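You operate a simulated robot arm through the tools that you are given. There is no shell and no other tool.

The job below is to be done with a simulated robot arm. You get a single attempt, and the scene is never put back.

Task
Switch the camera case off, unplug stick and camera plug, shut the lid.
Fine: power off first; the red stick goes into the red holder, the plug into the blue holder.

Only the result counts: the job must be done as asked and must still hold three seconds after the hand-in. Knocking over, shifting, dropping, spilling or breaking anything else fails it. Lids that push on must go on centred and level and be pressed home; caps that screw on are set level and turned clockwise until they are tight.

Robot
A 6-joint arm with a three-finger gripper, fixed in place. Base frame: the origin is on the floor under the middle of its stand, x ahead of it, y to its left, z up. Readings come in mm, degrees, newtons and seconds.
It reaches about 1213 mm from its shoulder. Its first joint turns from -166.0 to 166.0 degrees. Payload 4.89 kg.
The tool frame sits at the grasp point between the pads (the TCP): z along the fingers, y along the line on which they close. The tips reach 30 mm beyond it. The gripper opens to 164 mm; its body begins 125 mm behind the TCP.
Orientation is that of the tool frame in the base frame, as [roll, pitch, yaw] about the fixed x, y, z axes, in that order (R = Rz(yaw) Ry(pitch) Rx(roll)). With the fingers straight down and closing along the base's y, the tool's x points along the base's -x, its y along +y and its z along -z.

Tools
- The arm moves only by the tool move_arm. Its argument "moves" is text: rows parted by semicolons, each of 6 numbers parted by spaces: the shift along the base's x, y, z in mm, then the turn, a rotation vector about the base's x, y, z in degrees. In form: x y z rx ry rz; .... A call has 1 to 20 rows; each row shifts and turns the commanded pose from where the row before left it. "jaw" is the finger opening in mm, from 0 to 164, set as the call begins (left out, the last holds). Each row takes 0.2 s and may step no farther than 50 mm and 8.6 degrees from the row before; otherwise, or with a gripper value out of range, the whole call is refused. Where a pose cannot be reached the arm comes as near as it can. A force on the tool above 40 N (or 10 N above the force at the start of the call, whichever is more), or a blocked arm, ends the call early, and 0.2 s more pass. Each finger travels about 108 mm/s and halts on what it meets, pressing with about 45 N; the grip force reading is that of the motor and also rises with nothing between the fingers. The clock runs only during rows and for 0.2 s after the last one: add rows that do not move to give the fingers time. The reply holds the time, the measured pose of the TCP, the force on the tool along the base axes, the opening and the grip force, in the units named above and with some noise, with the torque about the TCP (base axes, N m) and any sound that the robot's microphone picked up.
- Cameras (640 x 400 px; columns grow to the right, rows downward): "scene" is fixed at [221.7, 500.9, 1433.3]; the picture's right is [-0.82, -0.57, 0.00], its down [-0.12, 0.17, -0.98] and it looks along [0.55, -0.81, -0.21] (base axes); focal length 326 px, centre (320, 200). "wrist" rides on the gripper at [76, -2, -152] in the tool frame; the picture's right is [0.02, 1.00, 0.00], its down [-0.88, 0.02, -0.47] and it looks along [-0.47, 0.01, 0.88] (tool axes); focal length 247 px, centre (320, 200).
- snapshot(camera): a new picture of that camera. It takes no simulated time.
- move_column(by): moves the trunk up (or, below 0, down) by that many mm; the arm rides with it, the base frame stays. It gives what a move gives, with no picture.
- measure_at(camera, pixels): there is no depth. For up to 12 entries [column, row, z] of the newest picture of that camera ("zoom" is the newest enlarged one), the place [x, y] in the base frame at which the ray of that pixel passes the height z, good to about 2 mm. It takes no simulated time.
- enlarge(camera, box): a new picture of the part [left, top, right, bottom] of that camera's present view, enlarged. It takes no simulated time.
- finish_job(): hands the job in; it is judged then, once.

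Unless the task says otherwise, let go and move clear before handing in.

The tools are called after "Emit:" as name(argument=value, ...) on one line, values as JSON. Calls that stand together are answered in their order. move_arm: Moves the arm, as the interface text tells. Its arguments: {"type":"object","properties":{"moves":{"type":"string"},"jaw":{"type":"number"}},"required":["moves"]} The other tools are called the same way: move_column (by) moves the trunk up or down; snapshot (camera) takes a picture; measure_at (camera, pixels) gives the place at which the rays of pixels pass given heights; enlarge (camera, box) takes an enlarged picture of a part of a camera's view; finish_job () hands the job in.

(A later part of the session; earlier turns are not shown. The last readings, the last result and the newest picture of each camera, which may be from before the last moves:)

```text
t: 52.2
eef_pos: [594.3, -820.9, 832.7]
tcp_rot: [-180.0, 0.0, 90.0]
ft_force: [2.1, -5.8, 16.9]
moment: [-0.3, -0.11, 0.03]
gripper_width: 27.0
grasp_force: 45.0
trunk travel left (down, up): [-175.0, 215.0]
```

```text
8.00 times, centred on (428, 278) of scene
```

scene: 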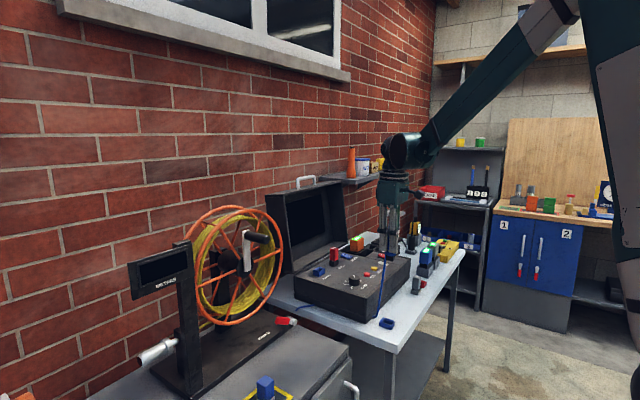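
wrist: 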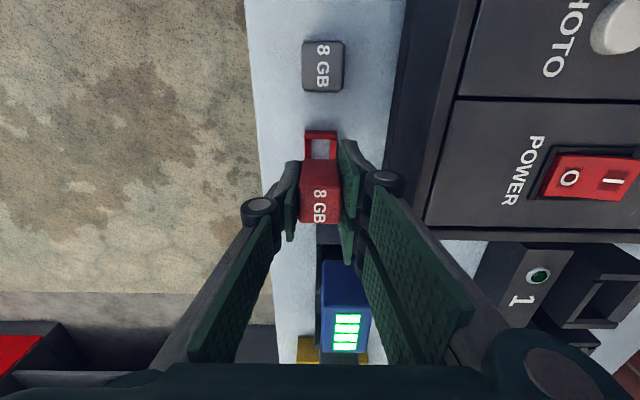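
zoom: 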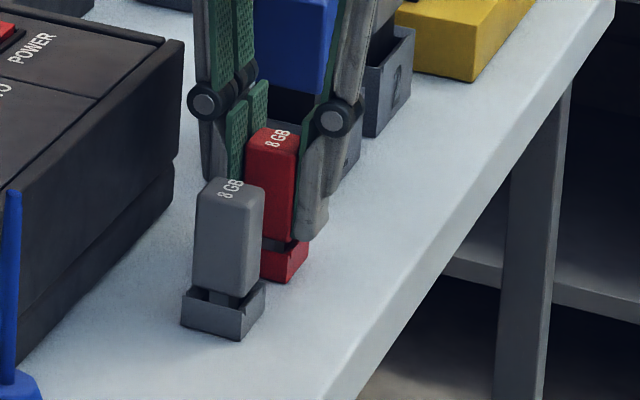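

16.9 N at z 832.7, matching the expected seated height. I'll relieve slightly and open to only 44 mm (case front is close on +x).

Emit:
move_arm(moves="0 0 0.5 0 0 0; 0 0 0 0 0 0")

Emit:
move_arm(moves="0 0 0 0 0 0; 0 0 0 0 0 0", jaw=44)

Emit:
enlarge(camera="wrist", box=[224, 80, 416, 200])

Emit:
enlarge(camera="scene", box=[396, 253, 460, 303])

```text
t: 52.8
eef_pos: [594.1, -820.4, 833.3]
tcp_rot: [-180.0, 0.0, 90.0]
ft_force: [1.5, -2.9, 14.3]
moment: [-0.14, -0.05, 0.0]
gripper_width: 27.1
grasp_force: 44.6
trunk travel left (down, up): [-175.0, 215.0]
```

```text
t: 53.4
eef_pos: [594.7, -822.0, 832.0]
tcp_rot: [179.9, 0.1, 90.0]
ft_force: [-0.1, 0.4, -0.2]
moment: [0.08, 0.01, -0.01]
gripper_width: 44.0
grasp_force: 0.1
trunk travel left (down, up): [-175.0, 215.0]
```

```text
3.33 times, centred on (320, 140) of wrist
```

zoom: 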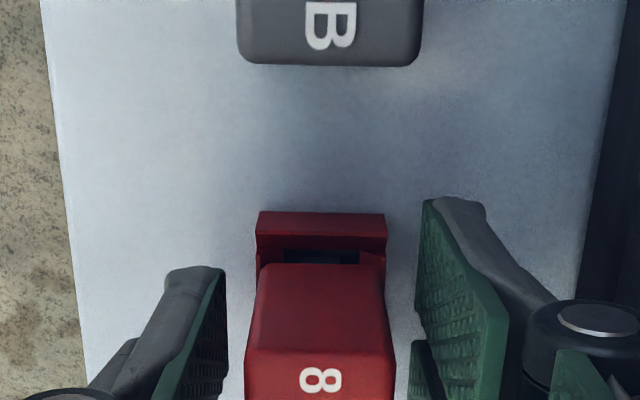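

```text
8.00 times, centred on (428, 278) of scene
```

zoom: 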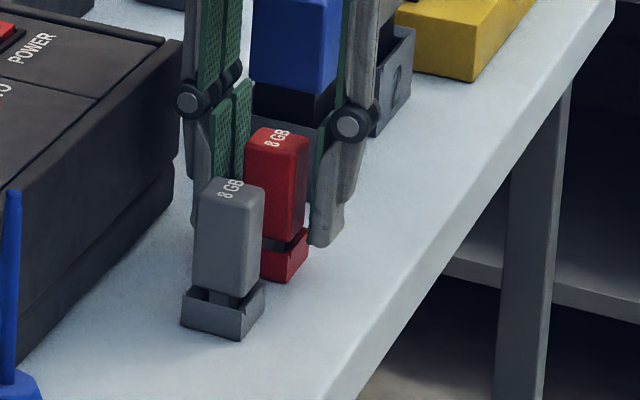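

The stick stands in the red holder and both fingers are clear. I'll go straight up.

Emit:
move_arm(moves="0 0 15 0 0 0; 0 0 35 0 0 0; 0 0 45 0 0 0; 0 0 45 0 0 0; 0 0 45 0 0 0; 0 0 45 0 0 0; 0 0 45 0 0 0; 0 0 0 0 0 0")

Emit:
snapshot(camera="scene")

Emit:
enlarge(camera="scene", box=[240, 165, 368, 285])

Emit:
enlarge(camera="scene", box=[360, 240, 460, 340])

```text
t: 55.2
eef_pos: [595.2, -820.9, 1107.6]
tcp_rot: [-180.0, 0.1, 90.0]
ft_force: [-0.9, 0.2, -0.1]
moment: [-0.06, -0.05, -0.01]
gripper_width: 44.0
grasp_force: 0.0
trunk travel left (down, up): [-175.0, 215.0]
```

```text
taken
```

scene: 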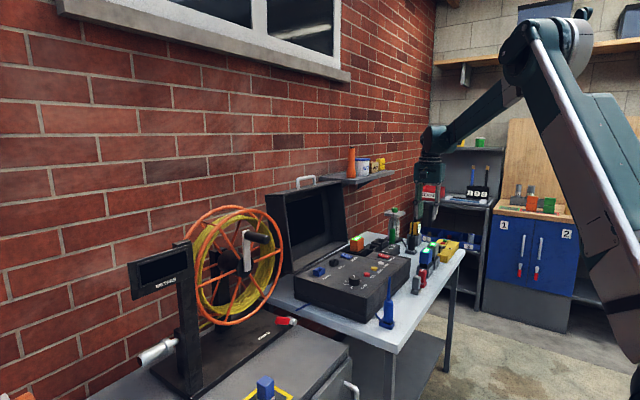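

```text
3.33 times, centred on (304, 225) of scene
```

zoom: 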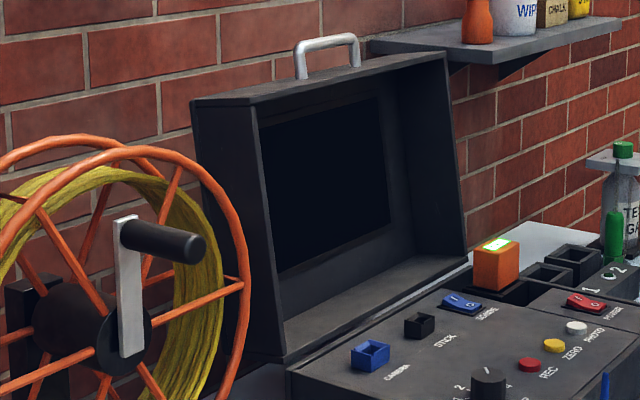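

```text
4.00 times, centred on (410, 290) of scene
```

zoom: 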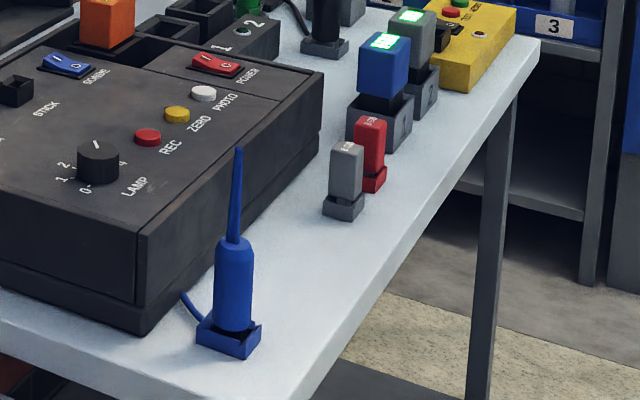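

Both parts are in their holders. Now the lid: it leans back with a handle on its upper edge (scene zoom (328,45)). I'll move up with the jaw open to look at the handle closely.

Emit:
move_arm(moves="28.3 29 24.8 0 0 0; 28.3 29 24.8 0 0 0; 28.3 29 24.8 0 0 0; 28.3 29 24.8 0 0 0; 28.3 29 24.8 0 0 0; 28.3 29 24.8 0 0 0; 28.3 29 24.8 0 0 0; 28.3 29 24.8 0 0 0; 28.3 29 24.8 0 0 0; 0 0 0 0 0 0", jaw=110)

Emit:
snapshot(camera="wrist")

Emit:
snapshot(camera="scene")

```text
t: 57.4
eef_pos: [850.3, -557.8, 1329.0]
tcp_rot: [-180.0, -0.1, 90.0]
ft_force: [0.3, 0.9, -0.4]
moment: [-0.12, 0.11, -0.01]
gripper_width: 110.2
grasp_force: 0.0
trunk travel left (down, up): [-175.0, 215.0]
```

```text
taken
```

wrist: 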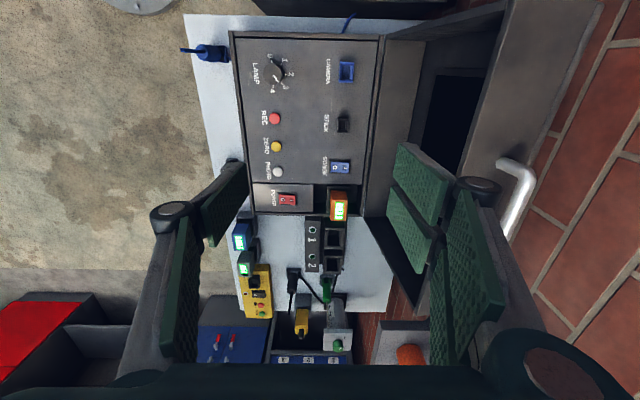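

```text
taken
```

scene: 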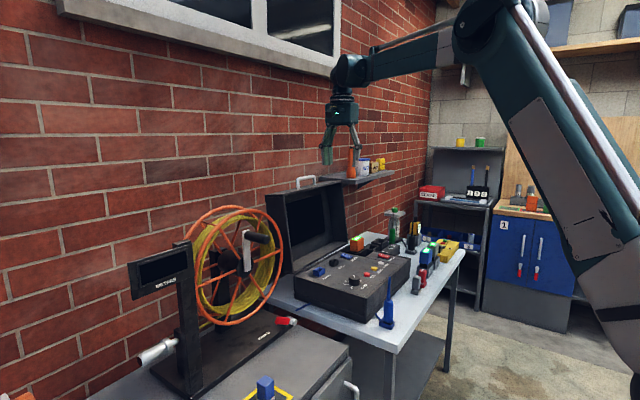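

The handle is at wrist (515,185) and scene (306,180). I'll enlarge both for triangulation.

Emit:
enlarge(camera="wrist", box=[440, 0, 640, 260])

Emit:
enlarge(camera="scene", box=[256, 165, 352, 225])

```text
1.54 times, centred on (540, 130) of wrist
```

zoom: 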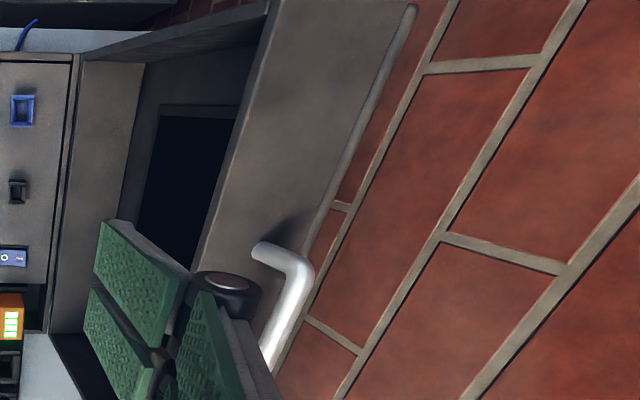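

```text
6.67 times, centred on (304, 195) of scene
```

zoom: 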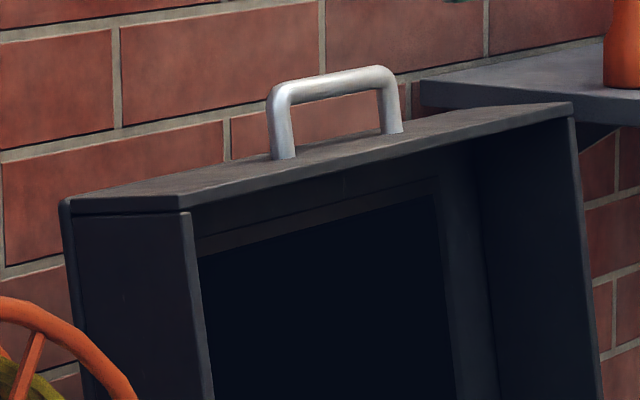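

The triangulation puts the handle bar near x 1066, y -574…-692, z 1231, on a lid leaning back ~8° (hinge near (972,878)). I'll point the fingers forward (75° about y, pair on top, single below) so I can grip the bar from the front, and look again.

Emit:
move_arm(moves="0 -8 0 0 -8.4 0; 0 -8 0 0 -8.4 0; 0 -8 0 0 -8.4 0; 0 -8 0 0 -8.4 0; 0 -8 0 0 -8.4 0; 0 -8 0 0 -8.4 0; 0 -8 0 0 -8.4 0; 0 -8 0 0 -8.4 0; 0 -8 0 0 -7.8 0; 0 0 0 0 0 0", jaw=60)

Emit:
snapshot(camera="wrist")

Emit:
snapshot(camera="scene")

```text
t: 59.6
eef_pos: [849.8, -631.9, 1331.1]
tcp_rot: [104.9, 0.0, 90.0]
ft_force: [-0.1, -0.5, 0.0]
moment: [0.0, -0.04, 0.03]
gripper_width: 60.1
grasp_force: 0.0
trunk travel left (down, up): [-175.0, 215.0]
```

```text
taken
```

wrist: 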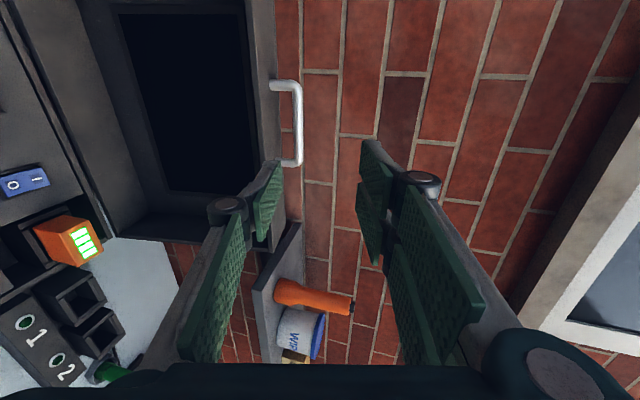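

```text
taken
```

scene: 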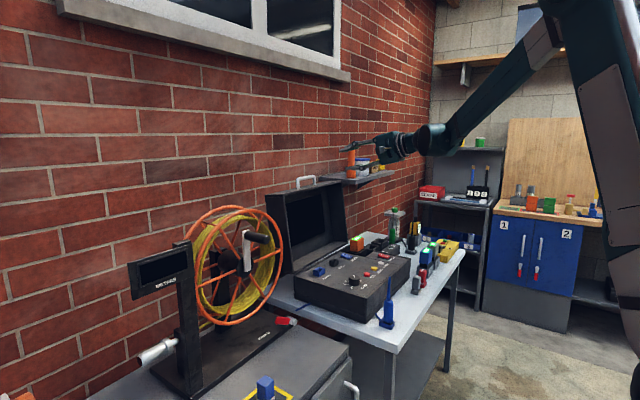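

The forward pose works; the bar is at wrist columns ≈298, rows 85–162. I'll narrow the jaw to 38 and advance to about 65 mm in front of the bar, then re-check alignment.

Emit:
move_arm(moves="37.5 -0.3 -19.5 0 0 0; 37.5 -0.3 -19.5 0 0 0; 37.5 -0.3 -19.5 0 0 0; 37.5 -0.3 -19.5 0 0 0; 0 0 0 0 0 0", jaw=38)

Emit:
snapshot(camera="wrist")

Emit:
enlarge(camera="scene", box=[256, 145, 384, 225])

```text
t: 60.8
eef_pos: [1001.1, -632.3, 1251.3]
tcp_rot: [104.9, 0.0, 89.9]
ft_force: [0.9, 0.2, -1.1]
moment: [0.0, -0.04, 0.02]
gripper_width: 37.9
grasp_force: 0.1
trunk travel left (down, up): [-175.0, 215.0]
```

```text
taken
```

wrist: 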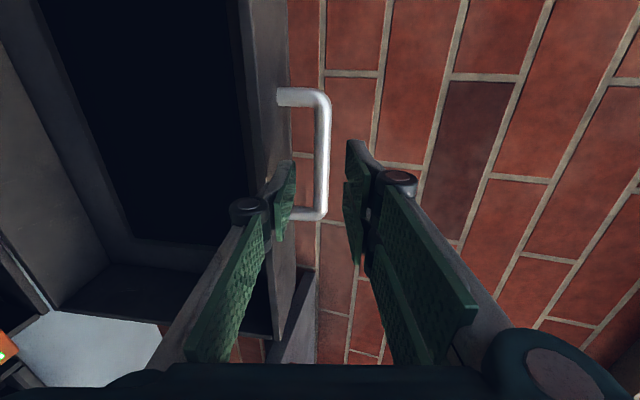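

```text
5.00 times, centred on (320, 185) of scene
```

zoom: 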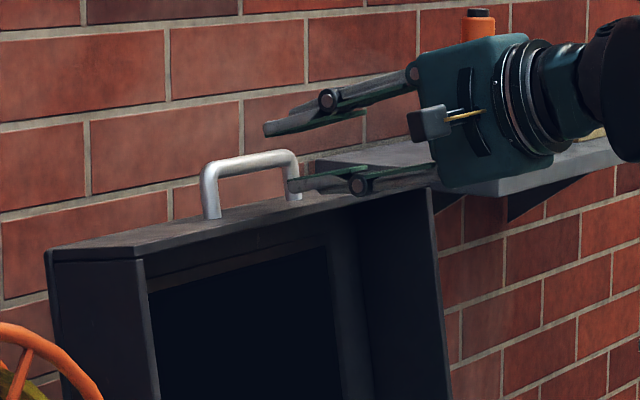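

The bar (column ≈323) lies between the lower finger (297) and the upper pair (345), nearly centred. I'll advance along the fingers in small steps and watch forces.

Emit:
move_arm(moves="10 0 -2 0 0 0; 10 0 -2.6 0 0 0; 10 0 -2.6 0 0 0; 0 0 0 0 0 0")

Emit:
snapshot(camera="wrist")

Emit:
enlarge(camera="scene", box=[268, 155, 348, 205])

```text
t: 61.8
eef_pos: [1030.9, -633.5, 1245.4]
tcp_rot: [105.0, 0.0, 90.0]
ft_force: [-0.1, 0.0, -1.3]
moment: [0.0, -0.04, 0.0]
gripper_width: 38.0
grasp_force: 0.0
trunk travel left (down, up): [-175.0, 215.0]
```

```text
taken
```

wrist: 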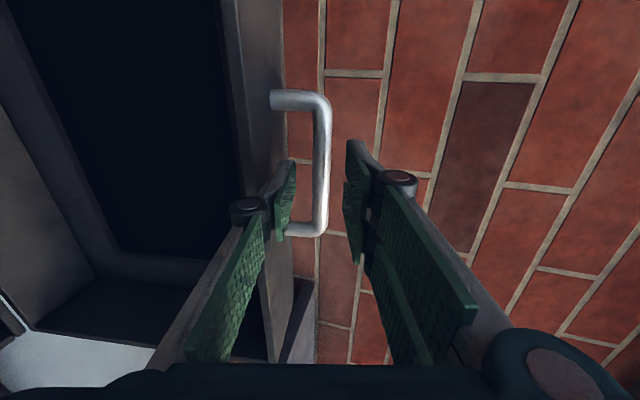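

```text
8.00 times, centred on (308, 180) of scene
```

zoom: 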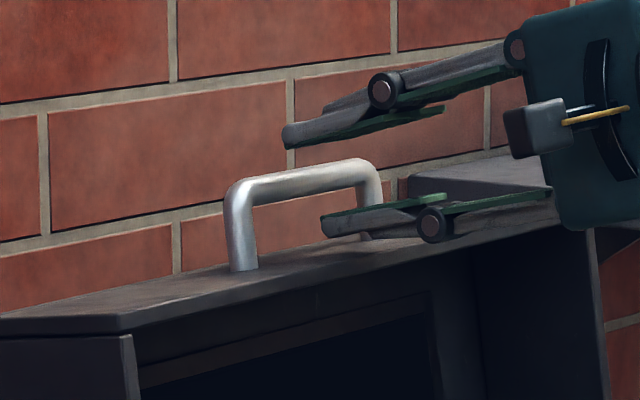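

Alignment remains good (bar at column ≈322). I'll advance another 24 mm.

Emit:
move_arm(moves="8 0 -1.8 0 0 0; 8 0 -1.8 0 0 0; 8 0 -1.8 0 0 0; 0 0 0 0 0 0")

Emit:
snapshot(camera="wrist")

Emit:
enlarge(camera="scene", box=[268, 155, 348, 205])

Emit:
enlarge(camera="wrist", box=[240, 80, 400, 260])

```text
t: 62.8
eef_pos: [1054.2, -634.5, 1241.0]
tcp_rot: [105.0, 0.0, 90.0]
ft_force: [0.3, 0.1, -0.1]
moment: [0.0, -0.01, 0.01]
gripper_width: 38.1
grasp_force: 0.0
trunk travel left (down, up): [-175.0, 215.0]
```

```text
taken
```

wrist: 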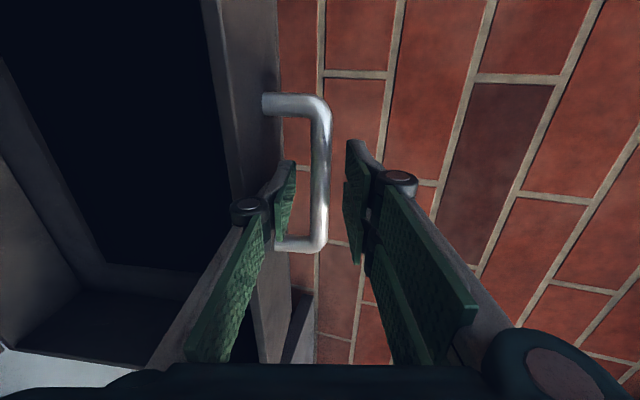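

```text
8.00 times, centred on (308, 180) of scene
```

zoom: 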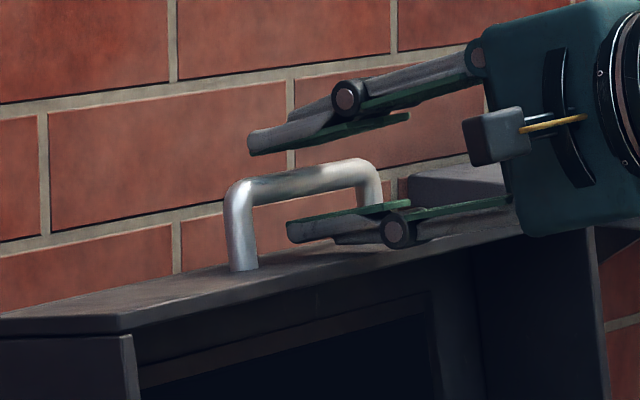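

```text
2.22 times, centred on (320, 170) of wrist
```

zoom: 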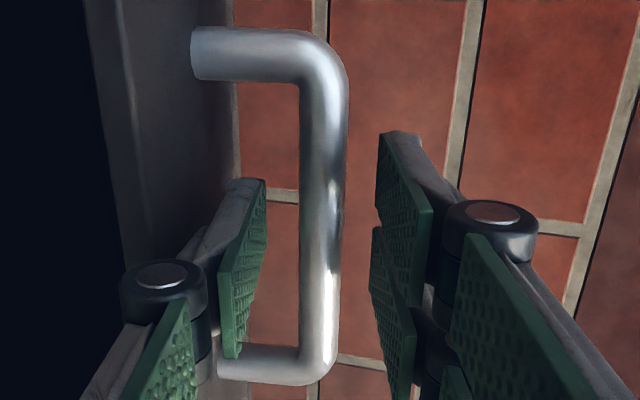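

The finger tips are only about 6–10 mm beyond the bar. I'll advance 12 mm more, descending less to keep clear of the lid's wall.

Emit:
move_arm(moves="6 0 -0.9 0 0 0; 6 0 -0.9 0 0 0; 0 0 0 0 0 0")

Emit:
enlarge(camera="scene", box=[268, 155, 348, 205])

Emit:
enlarge(camera="wrist", box=[240, 80, 400, 260])

```text
t: 63.6
eef_pos: [1065.6, -633.8, 1237.6]
tcp_rot: [105.0, 0.1, 89.9]
ft_force: [0.8, -0.4, 0.0]
moment: [0.0, -0.01, 0.04]
gripper_width: 37.8
grasp_force: 0.1
trunk travel left (down, up): [-175.0, 215.0]
```

```text
8.00 times, centred on (308, 180) of scene
```

zoom: 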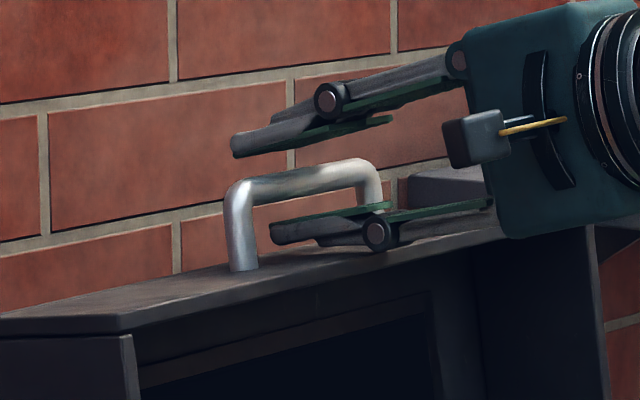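

```text
2.22 times, centred on (320, 170) of wrist
```

zoom: 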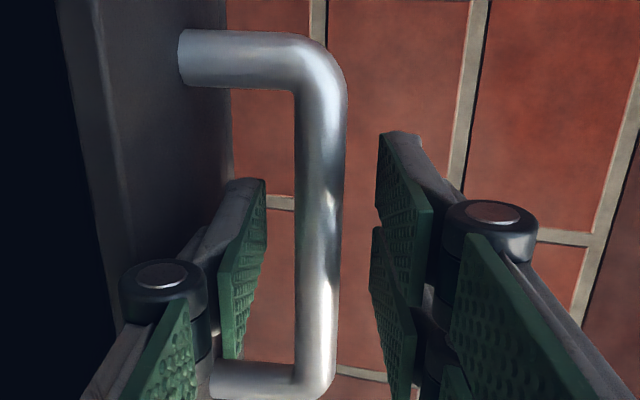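

The tips are now well past the bar with no contact. I'll close the jaw on the bar.

Emit:
move_arm(moves="0 0 0 0 0 0; 0 0 0 0 0 0; 0 0 0 0 0 0", jaw=4)

Emit:
enlarge(camera="scene", box=[268, 155, 348, 205])

Emit:
enlarge(camera="wrist", box=[240, 80, 400, 260])

```text
t: 64.4
eef_pos: [1066.5, -632.9, 1237.2]
tcp_rot: [105.0, 0.0, 90.1]
ft_force: [-8.1, 4.9, -11.0]
moment: [-0.01, 0.2, 0.07]
gripper_width: 14.9
grasp_force: 44.9
trunk travel left (down, up): [-175.0, 215.0]
```

```text
8.00 times, centred on (308, 180) of scene
```

zoom: 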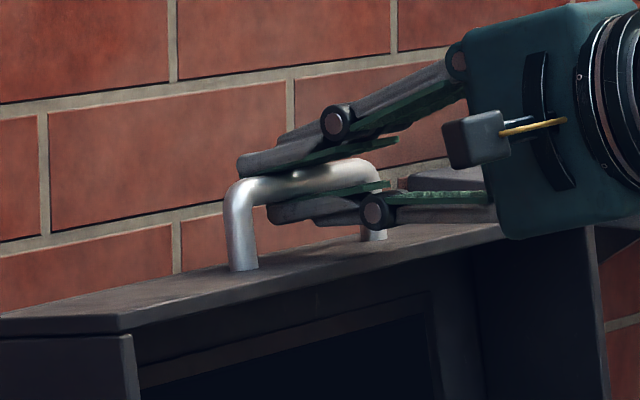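

```text
2.22 times, centred on (320, 170) of wrist
```

zoom: 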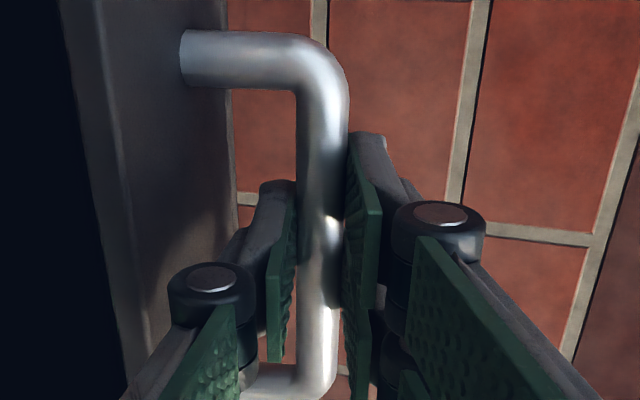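

The bar is held (14.9 mm wide). I'd rather hook it from above-behind than rely on friction, so I'll loosen to 22 mm and pitch the tool down by 15° around the bar, checking reach and force.

Emit:
move_arm(moves="0 0 0 0 0 0; 0.7 0 1.4 0 7.5 0; 0.7 0 1.4 0 7.5 0; 0 0 0 0 0 0", jaw=22)

Emit:
enlarge(camera="scene", box=[268, 155, 348, 205])

Emit:
enlarge(camera="wrist", box=[240, 80, 400, 260])

```text
t: 65.4
eef_pos: [1067.5, -634.1, 1241.1]
tcp_rot: [120.0, 0.0, 90.0]
ft_force: [1.0, 0.2, 0.0]
moment: [-0.01, 0.02, -0.03]
gripper_width: 21.9
grasp_force: 0.1
trunk travel left (down, up): [-175.0, 215.0]
```

```text
8.00 times, centred on (308, 180) of scene
```

zoom: 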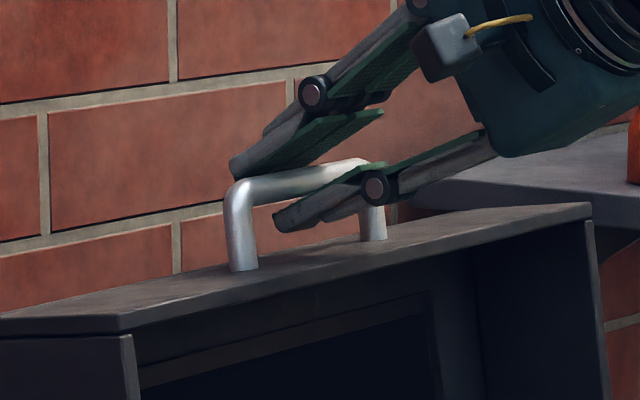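

```text
2.22 times, centred on (320, 170) of wrist
```

zoom: 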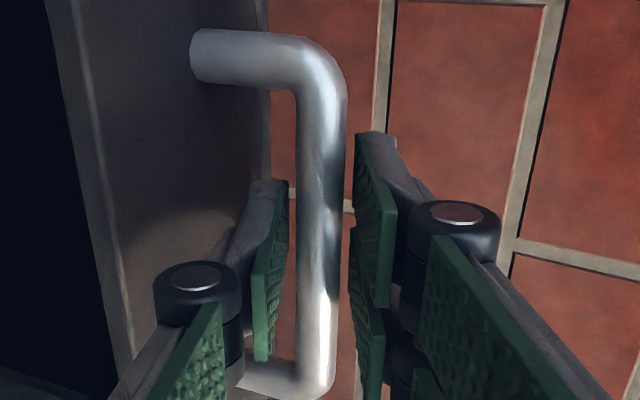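

p = 30° was reached with no force and the bar is still centred. I'll pitch down another 15°.

Emit:
move_arm(moves="0.9 0 1.5 0 7.5 0; 1 0 1.4 0 7.5 0; 0 0 0 0 0 0")

Emit:
enlarge(camera="scene", box=[268, 155, 348, 205])

Emit:
enlarge(camera="wrist", box=[240, 80, 400, 260])

```text
t: 66.2
eef_pos: [1069.7, -631.4, 1243.2]
tcp_rot: [135.0, 0.0, 90.0]
ft_force: [0.7, 0.0, -0.5]
moment: [-0.01, 0.07, -0.02]
gripper_width: 22.0
grasp_force: 0.1
trunk travel left (down, up): [-175.0, 215.0]
```

```text
8.00 times, centred on (308, 180) of scene
```

zoom: 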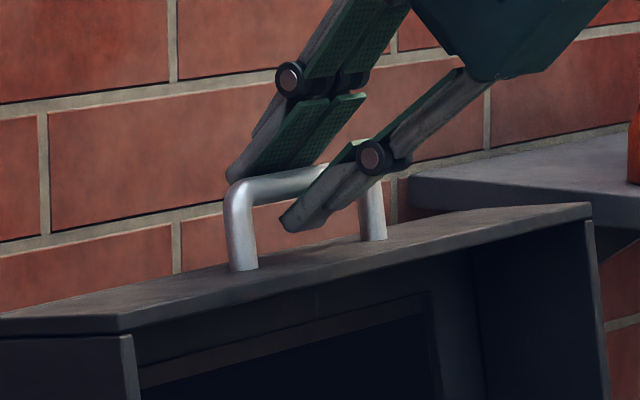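

```text
2.22 times, centred on (320, 170) of wrist
```

zoom: 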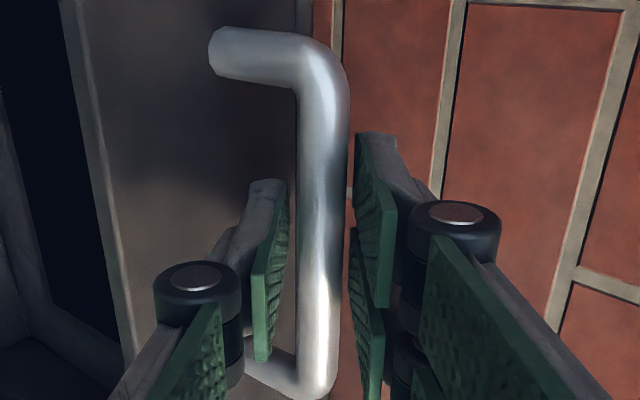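

p = 45° with the pair behind and the single finger in front of the bar, no force. I'll now swing the lid forward along its arc, first about 10°.

Emit:
move_arm(moves="-15.6 0 3.4 0 1.25 0; -15.6 0 3.4 0 1.25 0; -15.6 0 3.4 0 1.25 0; -15.6 0 3.4 0 1.25 0; 0 0 0 0 0 0")

Emit:
enlarge(camera="scene", box=[256, 145, 384, 225])

Emit:
enlarge(camera="wrist", box=[240, 80, 400, 260])

```text
t: 67.4
eef_pos: [1006.4, -632.0, 1257.6]
tcp_rot: [140.0, 0.0, 90.0]
ft_force: [-0.4, -0.2, 0.3]
moment: [-0.03, 0.0, 0.02]
gripper_width: 22.3
grasp_force: 0.1
trunk travel left (down, up): [-175.0, 215.0]
```

```text
5.00 times, centred on (320, 185) of scene
```

zoom: 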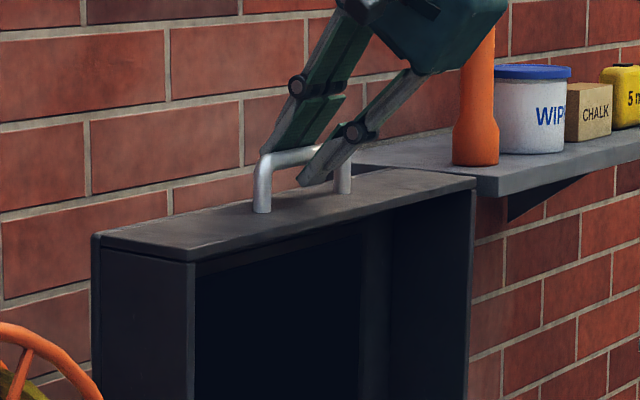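

```text
2.22 times, centred on (320, 170) of wrist
```

zoom: 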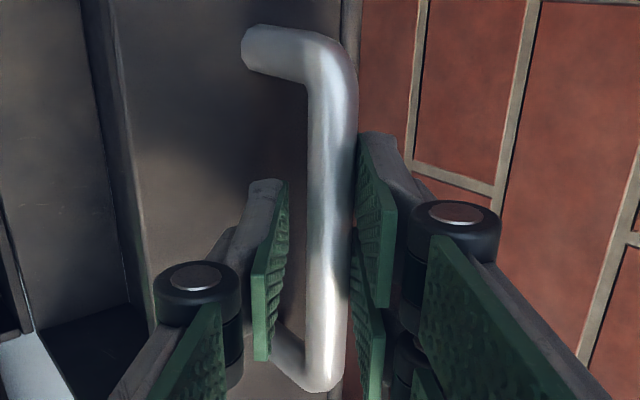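

The lid follows, the bar resting against the rear pair. I'll continue to 20°.

Emit:
move_arm(moves="-16 0 0.4 0 1.25 0; -16 0 0.4 0 1.25 0; -16 0 0.4 0 1.25 0; -16 0 0.4 0 1.25 0; 0 0 0 0 0 0")

Emit:
enlarge(camera="scene", box=[256, 145, 384, 225])

Emit:
enlarge(camera="wrist", box=[240, 80, 400, 260])

```text
t: 68.6
eef_pos: [943.4, -634.3, 1258.5]
tcp_rot: [145.1, -0.1, 90.0]
ft_force: [-0.8, 0.0, -0.2]
moment: [-0.01, -0.02, 0.0]
gripper_width: 22.1
grasp_force: 0.1
trunk travel left (down, up): [-175.0, 215.0]
```

```text
5.00 times, centred on (320, 185) of scene
```

zoom: 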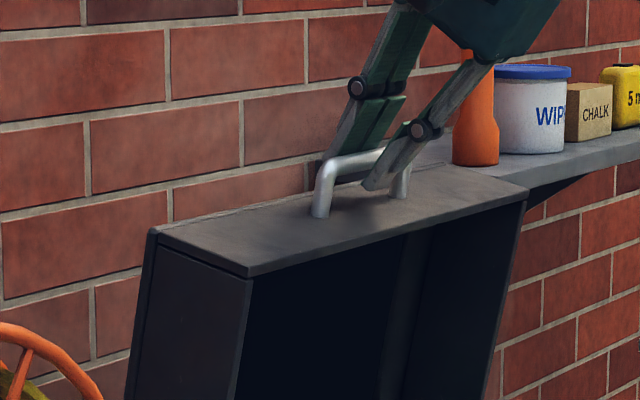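

```text
2.22 times, centred on (320, 170) of wrist
```

zoom: 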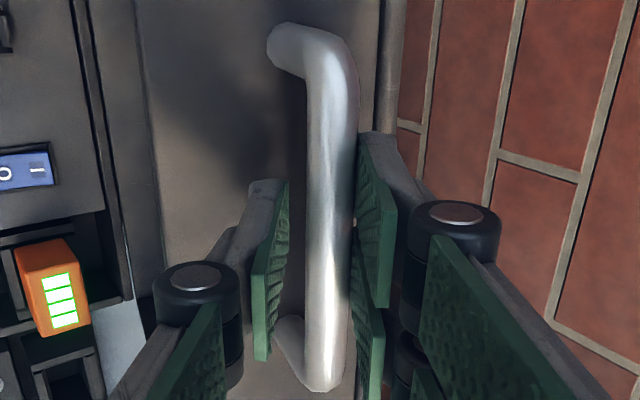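

All smooth, no forces. I'll go on to 30°, moving slowly as the lid passes its balance point.

Emit:
move_arm(moves="-15.9 0 -2.3 0 0.75 0; -15.9 0 -2.3 0 0.75 0; -15.9 0 -2.3 0 0.75 0; -15.9 0 -2.4 0 0.75 0; 0 0 0 0 0 0")

Emit:
enlarge(camera="wrist", box=[240, 80, 400, 260])

Emit:
enlarge(camera="scene", box=[256, 145, 416, 245])

```text
t: 69.8
eef_pos: [878.4, -633.8, 1250.1]
tcp_rot: [148.0, 0.0, 89.9]
ft_force: [-0.3, 0.2, -0.2]
moment: [0.0, 0.02, 0.0]
gripper_width: 22.0
grasp_force: 0.1
trunk travel left (down, up): [-175.0, 215.0]
```

```text
2.22 times, centred on (320, 170) of wrist
```

zoom: 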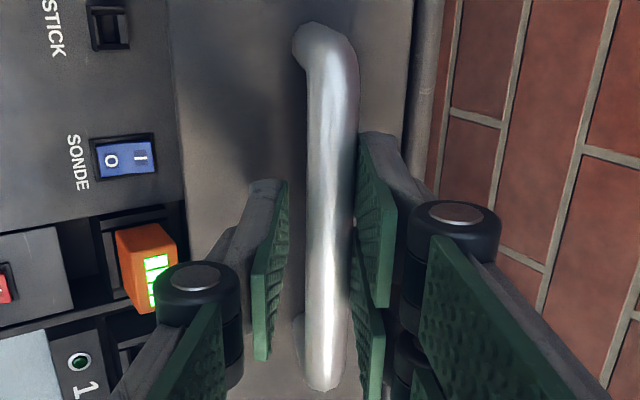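

```text
4.00 times, centred on (336, 195) of scene
```

zoom: 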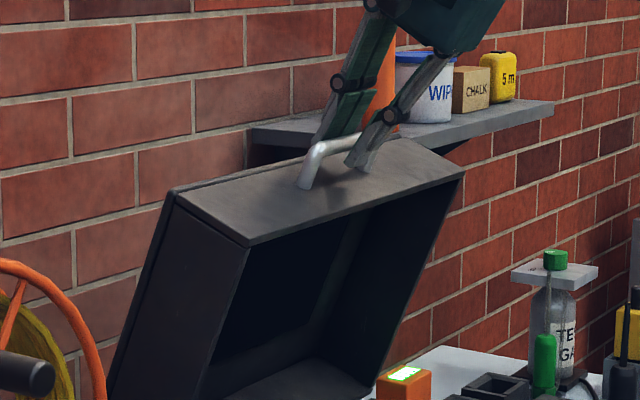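

The lid follows well at ~30°. Continuing to 40°, then 50°.

Emit:
move_arm(moves="-15.3 0 -5.2 0 0 0; -15.3 0 -5.2 0 0 0; -15.3 0 -5.2 0 0 0; -15.3 0 -5.2 0 0 0; 0 0 0 0 0 0")

Emit:
enlarge(camera="wrist", box=[240, 80, 400, 260])

Emit:
enlarge(camera="scene", box=[256, 155, 416, 255])

```text
t: 71.0
eef_pos: [817.7, -633.4, 1229.8]
tcp_rot: [148.0, 0.0, 89.9]
ft_force: [0.4, -0.5, 0.3]
moment: [-0.01, -0.05, 0.03]
gripper_width: 22.2
grasp_force: 0.0
trunk travel left (down, up): [-175.0, 215.0]
```

```text
2.22 times, centred on (320, 170) of wrist
```

zoom: 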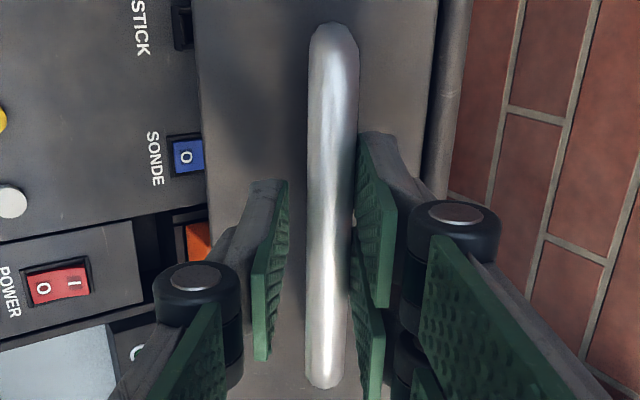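

```text
4.00 times, centred on (336, 205) of scene
```

zoom: 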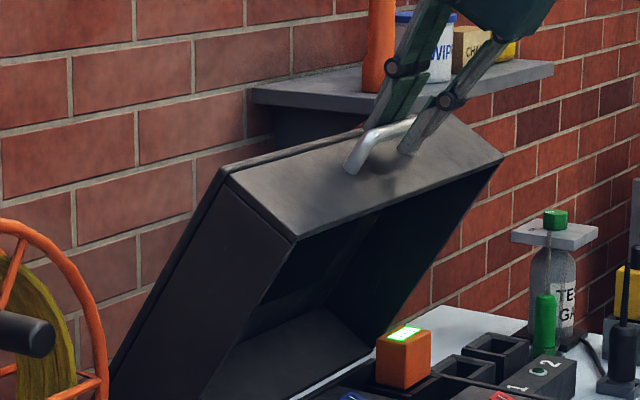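

The lid stays put by hinge friction, so control is good. Continuing to 60°.

Emit:
move_arm(moves="-14.3 0 -7.9 0 -0.75 0; -14.3 0 -7.9 0 -0.75 0; -14.3 0 -7.9 0 -0.75 0; -14.3 0 -7.9 0 -0.75 0; 0 0 0 0 0 0; -12.8 0 -10.2 0 -1.25 0; -12.8 0 -10.2 0 -1.25 0; -12.8 0 -10.2 0 -1.25 0; -12.8 0 -10.2 0 -1.25 0; 0 0 0 0 0 0")

Emit:
enlarge(camera="wrist", box=[240, 80, 400, 260])

Emit:
enlarge(camera="scene", box=[256, 165, 432, 285])

```text
t: 73.2
eef_pos: [708.7, -633.4, 1155.9]
tcp_rot: [140.0, 0.0, 90.0]
ft_force: [-0.2, -1.1, -0.2]
moment: [-0.01, 0.01, 0.02]
gripper_width: 22.3
grasp_force: 0.1
trunk travel left (down, up): [-175.0, 215.0]
```

```text
2.22 times, centred on (320, 170) of wrist
```

zoom: 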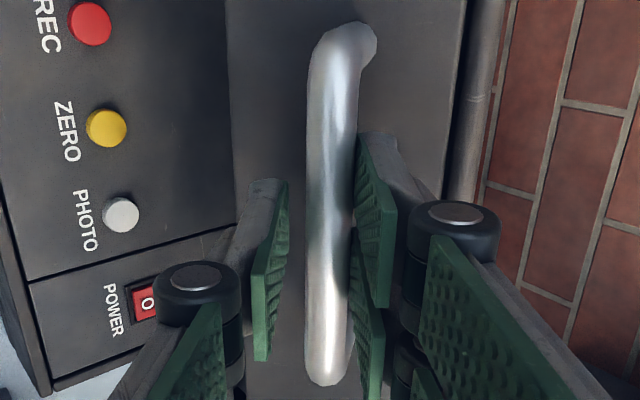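

```text
3.33 times, centred on (344, 225) of scene
```

zoom: 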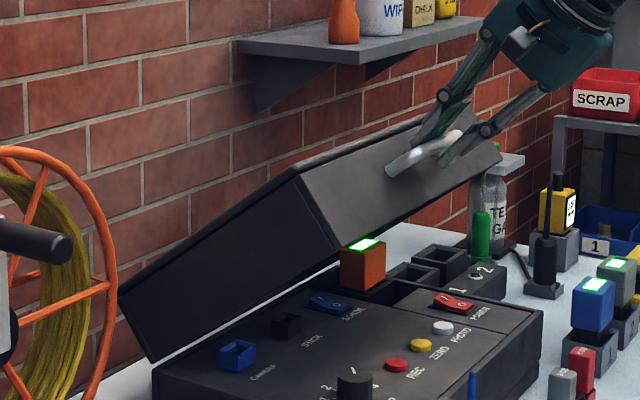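

The lid follows, now about 38° from closed. Continuing to 80° of swing.

Emit:
move_arm(moves="-10.9 0 -12.3 0 -1.25 0; -10.9 0 -12.3 0 -1.25 0; -10.9 0 -12.3 0 -1.25 0; -10.9 0 -12.3 0 -1.25 0; 0 0 0 0 0 0; -8.6 0 -14 0 -1.25 0; -8.6 0 -14 0 -1.25 0; -8.6 0 -14 0 -1.25 0; -8.6 0 -14 0 -1.25 0; 0 0 0 0 0 0")

Emit:
enlarge(camera="wrist", box=[240, 80, 400, 260])

Emit:
enlarge(camera="scene", box=[280, 185, 456, 305])

```text
t: 75.4
eef_pos: [631.8, -633.5, 1050.1]
tcp_rot: [130.1, 0.0, 90.0]
ft_force: [-1.4, -0.2, -2.3]
moment: [-0.01, 0.07, -0.02]
gripper_width: 23.1
grasp_force: 1.6
trunk travel left (down, up): [-175.0, 215.0]
```

```text
2.22 times, centred on (320, 170) of wrist
```

zoom: 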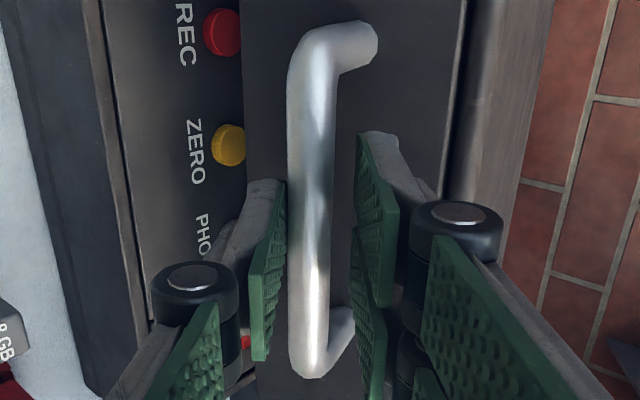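

```text
3.33 times, centred on (368, 245) of scene
```

zoom: 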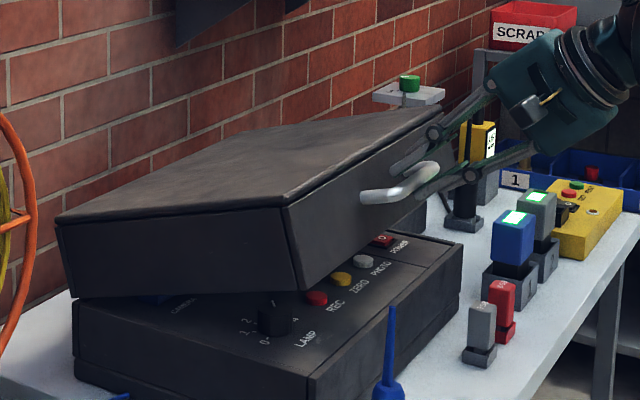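

The lid's weight now rests on the front finger (23.1 mm) and it is being lowered in a controlled way. Continuing to 90°.

Emit:
move_arm(moves="-4.8 0 -12.2 0 -1 0; -4.8 0 -12.2 0 -1 0; -4.8 0 -12.2 0 -1 0; -4.8 0 -12.2 0 -1 0; -4.8 0 -12.2 0 -1 0; 0 0 0 0 0 0")

Emit:
enlarge(camera="wrist", box=[240, 80, 400, 260])

Emit:
enlarge(camera="scene", box=[280, 205, 456, 325])

```text
t: 76.8
eef_pos: [607.7, -632.9, 990.5]
tcp_rot: [124.9, 0.1, 90.1]
ft_force: [-1.1, -0.6, -2.1]
moment: [0.03, 0.07, -0.03]
gripper_width: 23.3
grasp_force: 1.3
trunk travel left (down, up): [-175.0, 215.0]
```

```text
2.22 times, centred on (320, 170) of wrist
```

zoom: 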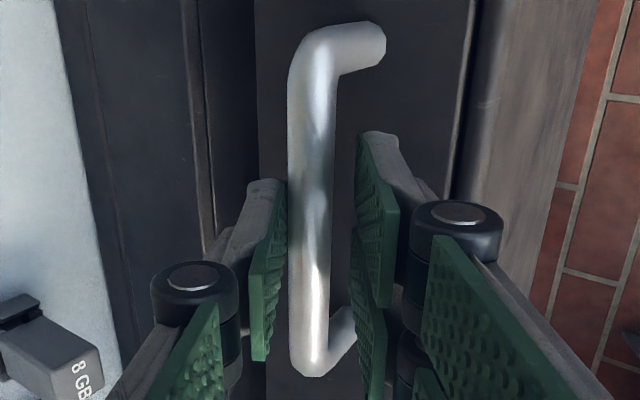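

```text
3.33 times, centred on (368, 265) of scene
```

zoom: 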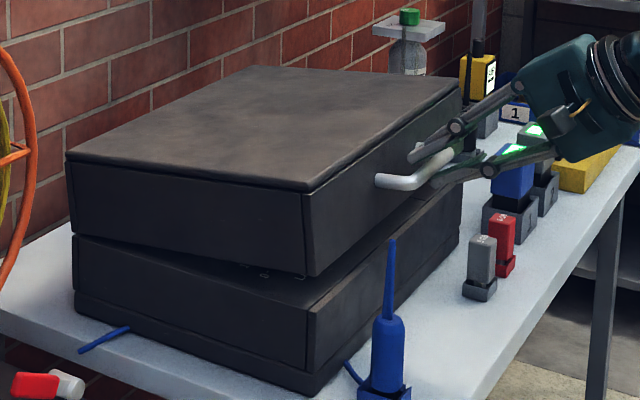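

About 8° remain. I'll lower on in steps and watch for the load change when the lid meets the case.

Emit:
move_arm(moves="-2.6 0 -9.5 0 -0.6 0; -2.4 0 -9.5 0 -0.6 0; -2.2 0 -9.5 0 -0.6 0; -2 0 -8 0 -0.6 0; 0 0 0 0 0 0")

Emit:
enlarge(camera="wrist", box=[240, 80, 400, 260])

Emit:
enlarge(camera="scene", box=[280, 205, 456, 325])

```text
t: 78.0
eef_pos: [598.0, -633.8, 953.7]
tcp_rot: [122.6, 0.0, 90.1]
ft_force: [-3.6, -0.7, -2.7]
moment: [-0.01, 0.09, 0.04]
gripper_width: 23.4
grasp_force: 1.8
trunk travel left (down, up): [-175.0, 215.0]
```

```text
2.22 times, centred on (320, 170) of wrist
```

zoom: 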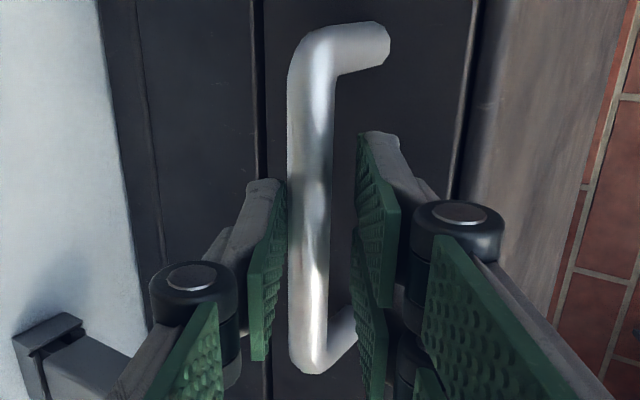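

```text
3.33 times, centred on (368, 265) of scene
```

zoom: 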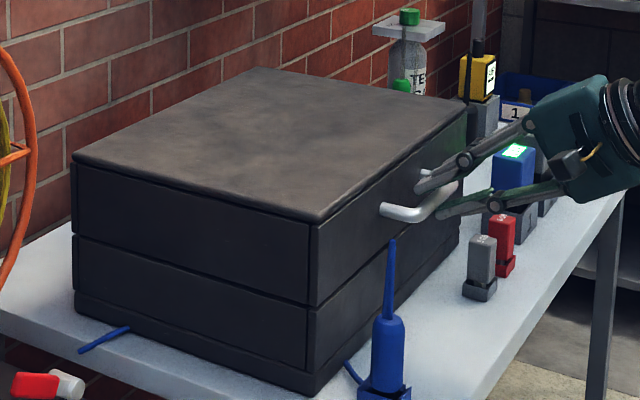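

Nearly closed. I'll lower in smaller steps until the bar lifts off the lower finger.

Emit:
move_arm(moves="-0.6 0 -4 0 0 0; -0.6 0 -4 0 0 0; -0.5 0 -4 0 0 0; 0 0 0 0 0 0")

Emit:
enlarge(camera="wrist", box=[240, 80, 400, 260])

Emit:
enlarge(camera="scene", box=[280, 205, 456, 325])

```text
t: 79.0
eef_pos: [596.9, -631.4, 941.6]
tcp_rot: [122.6, 0.0, 89.9]
ft_force: [2.6, -0.8, 10.4]
moment: [0.0, -0.32, -0.06]
gripper_width: 26.1
grasp_force: 5.0
trunk travel left (down, up): [-175.0, 215.0]
```

```text
2.22 times, centred on (320, 170) of wrist
```

zoom: 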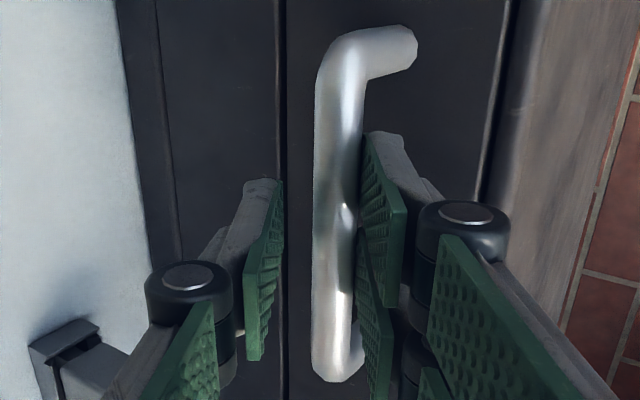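

```text
3.33 times, centred on (368, 265) of scene
```

zoom: 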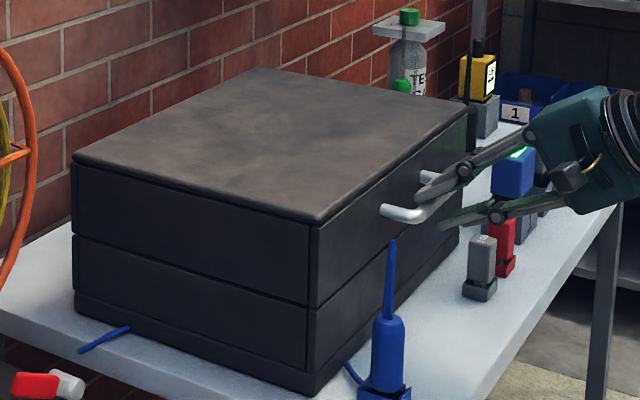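

Force is now +10 N with the bar on the upper pair: the lid is seated. I'll back off 6 mm and inspect the seam closely.

Emit:
move_arm(moves="0 0 6 0 0 0; 0 0 0 0 0 0")

Emit:
enlarge(camera="scene", box=[290, 235, 418, 325])

Emit:
enlarge(camera="wrist", box=[200, 60, 440, 260])

```text
t: 79.6
eef_pos: [596.6, -632.3, 947.7]
tcp_rot: [122.6, 0.0, 90.0]
ft_force: [0.7, 0.4, 0.3]
moment: [-0.03, 0.03, -0.02]
gripper_width: 22.1
grasp_force: 0.1
trunk travel left (down, up): [-175.0, 215.0]
```

```text
4.44 times, centred on (354, 280) of scene
```

zoom: 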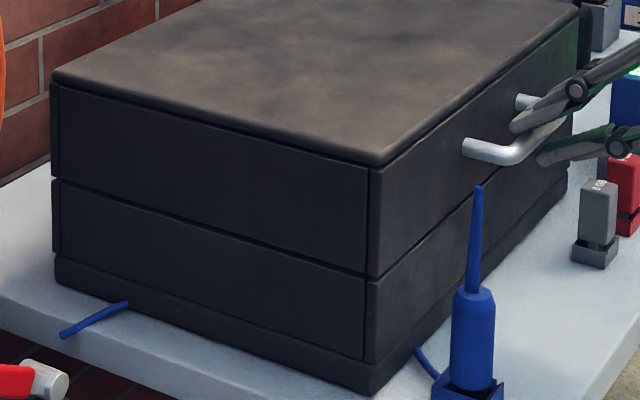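

```text
2.00 times, centred on (320, 160) of wrist
```

zoom: 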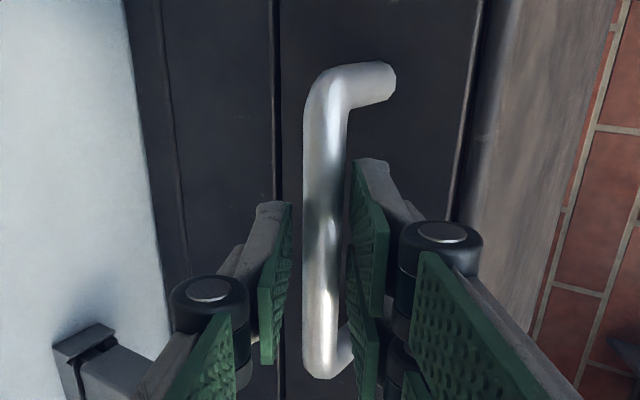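

The seam is even and the lid is down. I'll open slightly to 28 and slide back off the bar along the finger direction.

Emit:
move_arm(moves="0 0 0 0 0 0; -12.6 0 8.1 0 0 0; -12.6 0 8.1 0 0 0; -16.8 0 10.8 0 0 0; -25 0 16 0 0 0; -25 0 30 0 0 0; 0 0 0 0 0 0", jaw=28)

Emit:
enlarge(camera="scene", box=[290, 205, 466, 325])

Emit:
snapshot(camera="wrist")

```text
t: 81.2
eef_pos: [503.3, -633.1, 1021.0]
tcp_rot: [122.6, 0.1, 90.1]
ft_force: [0.0, 1.4, 0.1]
moment: [0.0, 0.02, -0.03]
gripper_width: 28.0
grasp_force: 0.1
trunk travel left (down, up): [-175.0, 215.0]
```

```text
3.33 times, centred on (378, 265) of scene
```

zoom: 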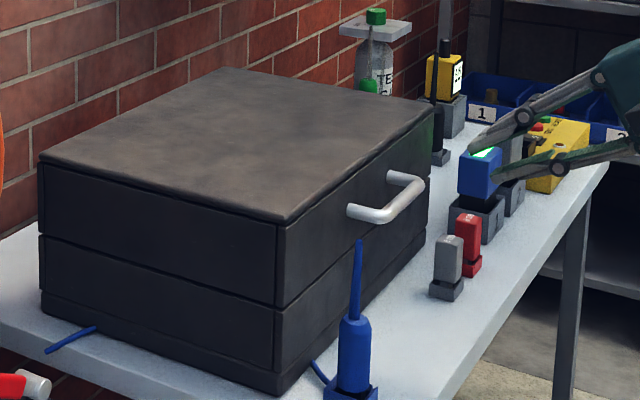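

```text
taken
```

wrist: 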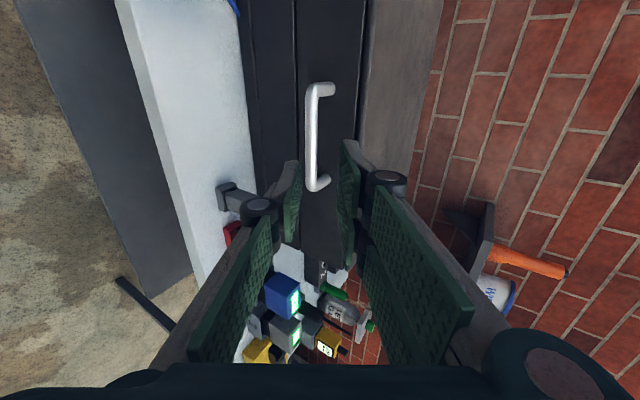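

The gripper is clear of the handle and the lid is down. I'll zoom in on the seam to check that no wedge gap remains, and check stick and plug.

Emit:
enlarge(camera="scene", box=[290, 250, 380, 310])

Emit:
enlarge(camera="scene", box=[350, 235, 450, 305])

Emit:
enlarge(camera="scene", box=[370, 260, 450, 340])

```text
6.67 times, centred on (335, 280) of scene
```

zoom: 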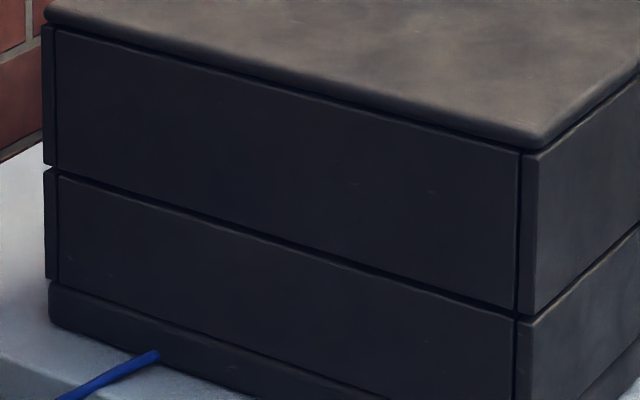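

```text
5.71 times, centred on (400, 270) of scene
```

zoom: 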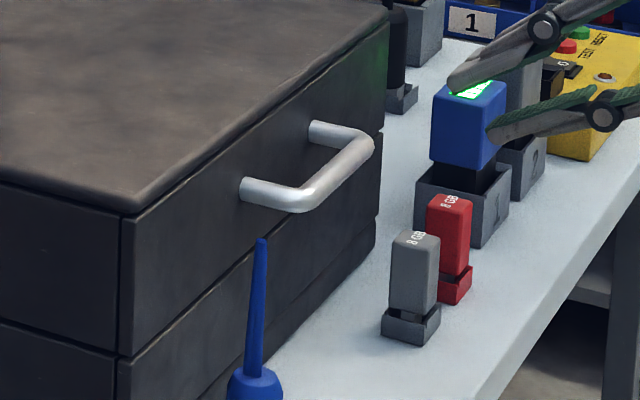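

```text
5.00 times, centred on (410, 300) of scene
```

zoom: 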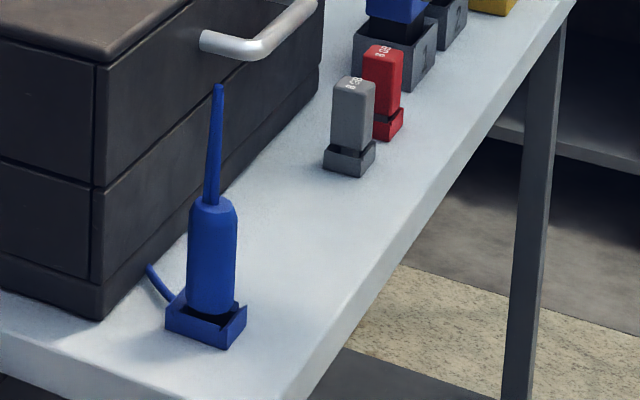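

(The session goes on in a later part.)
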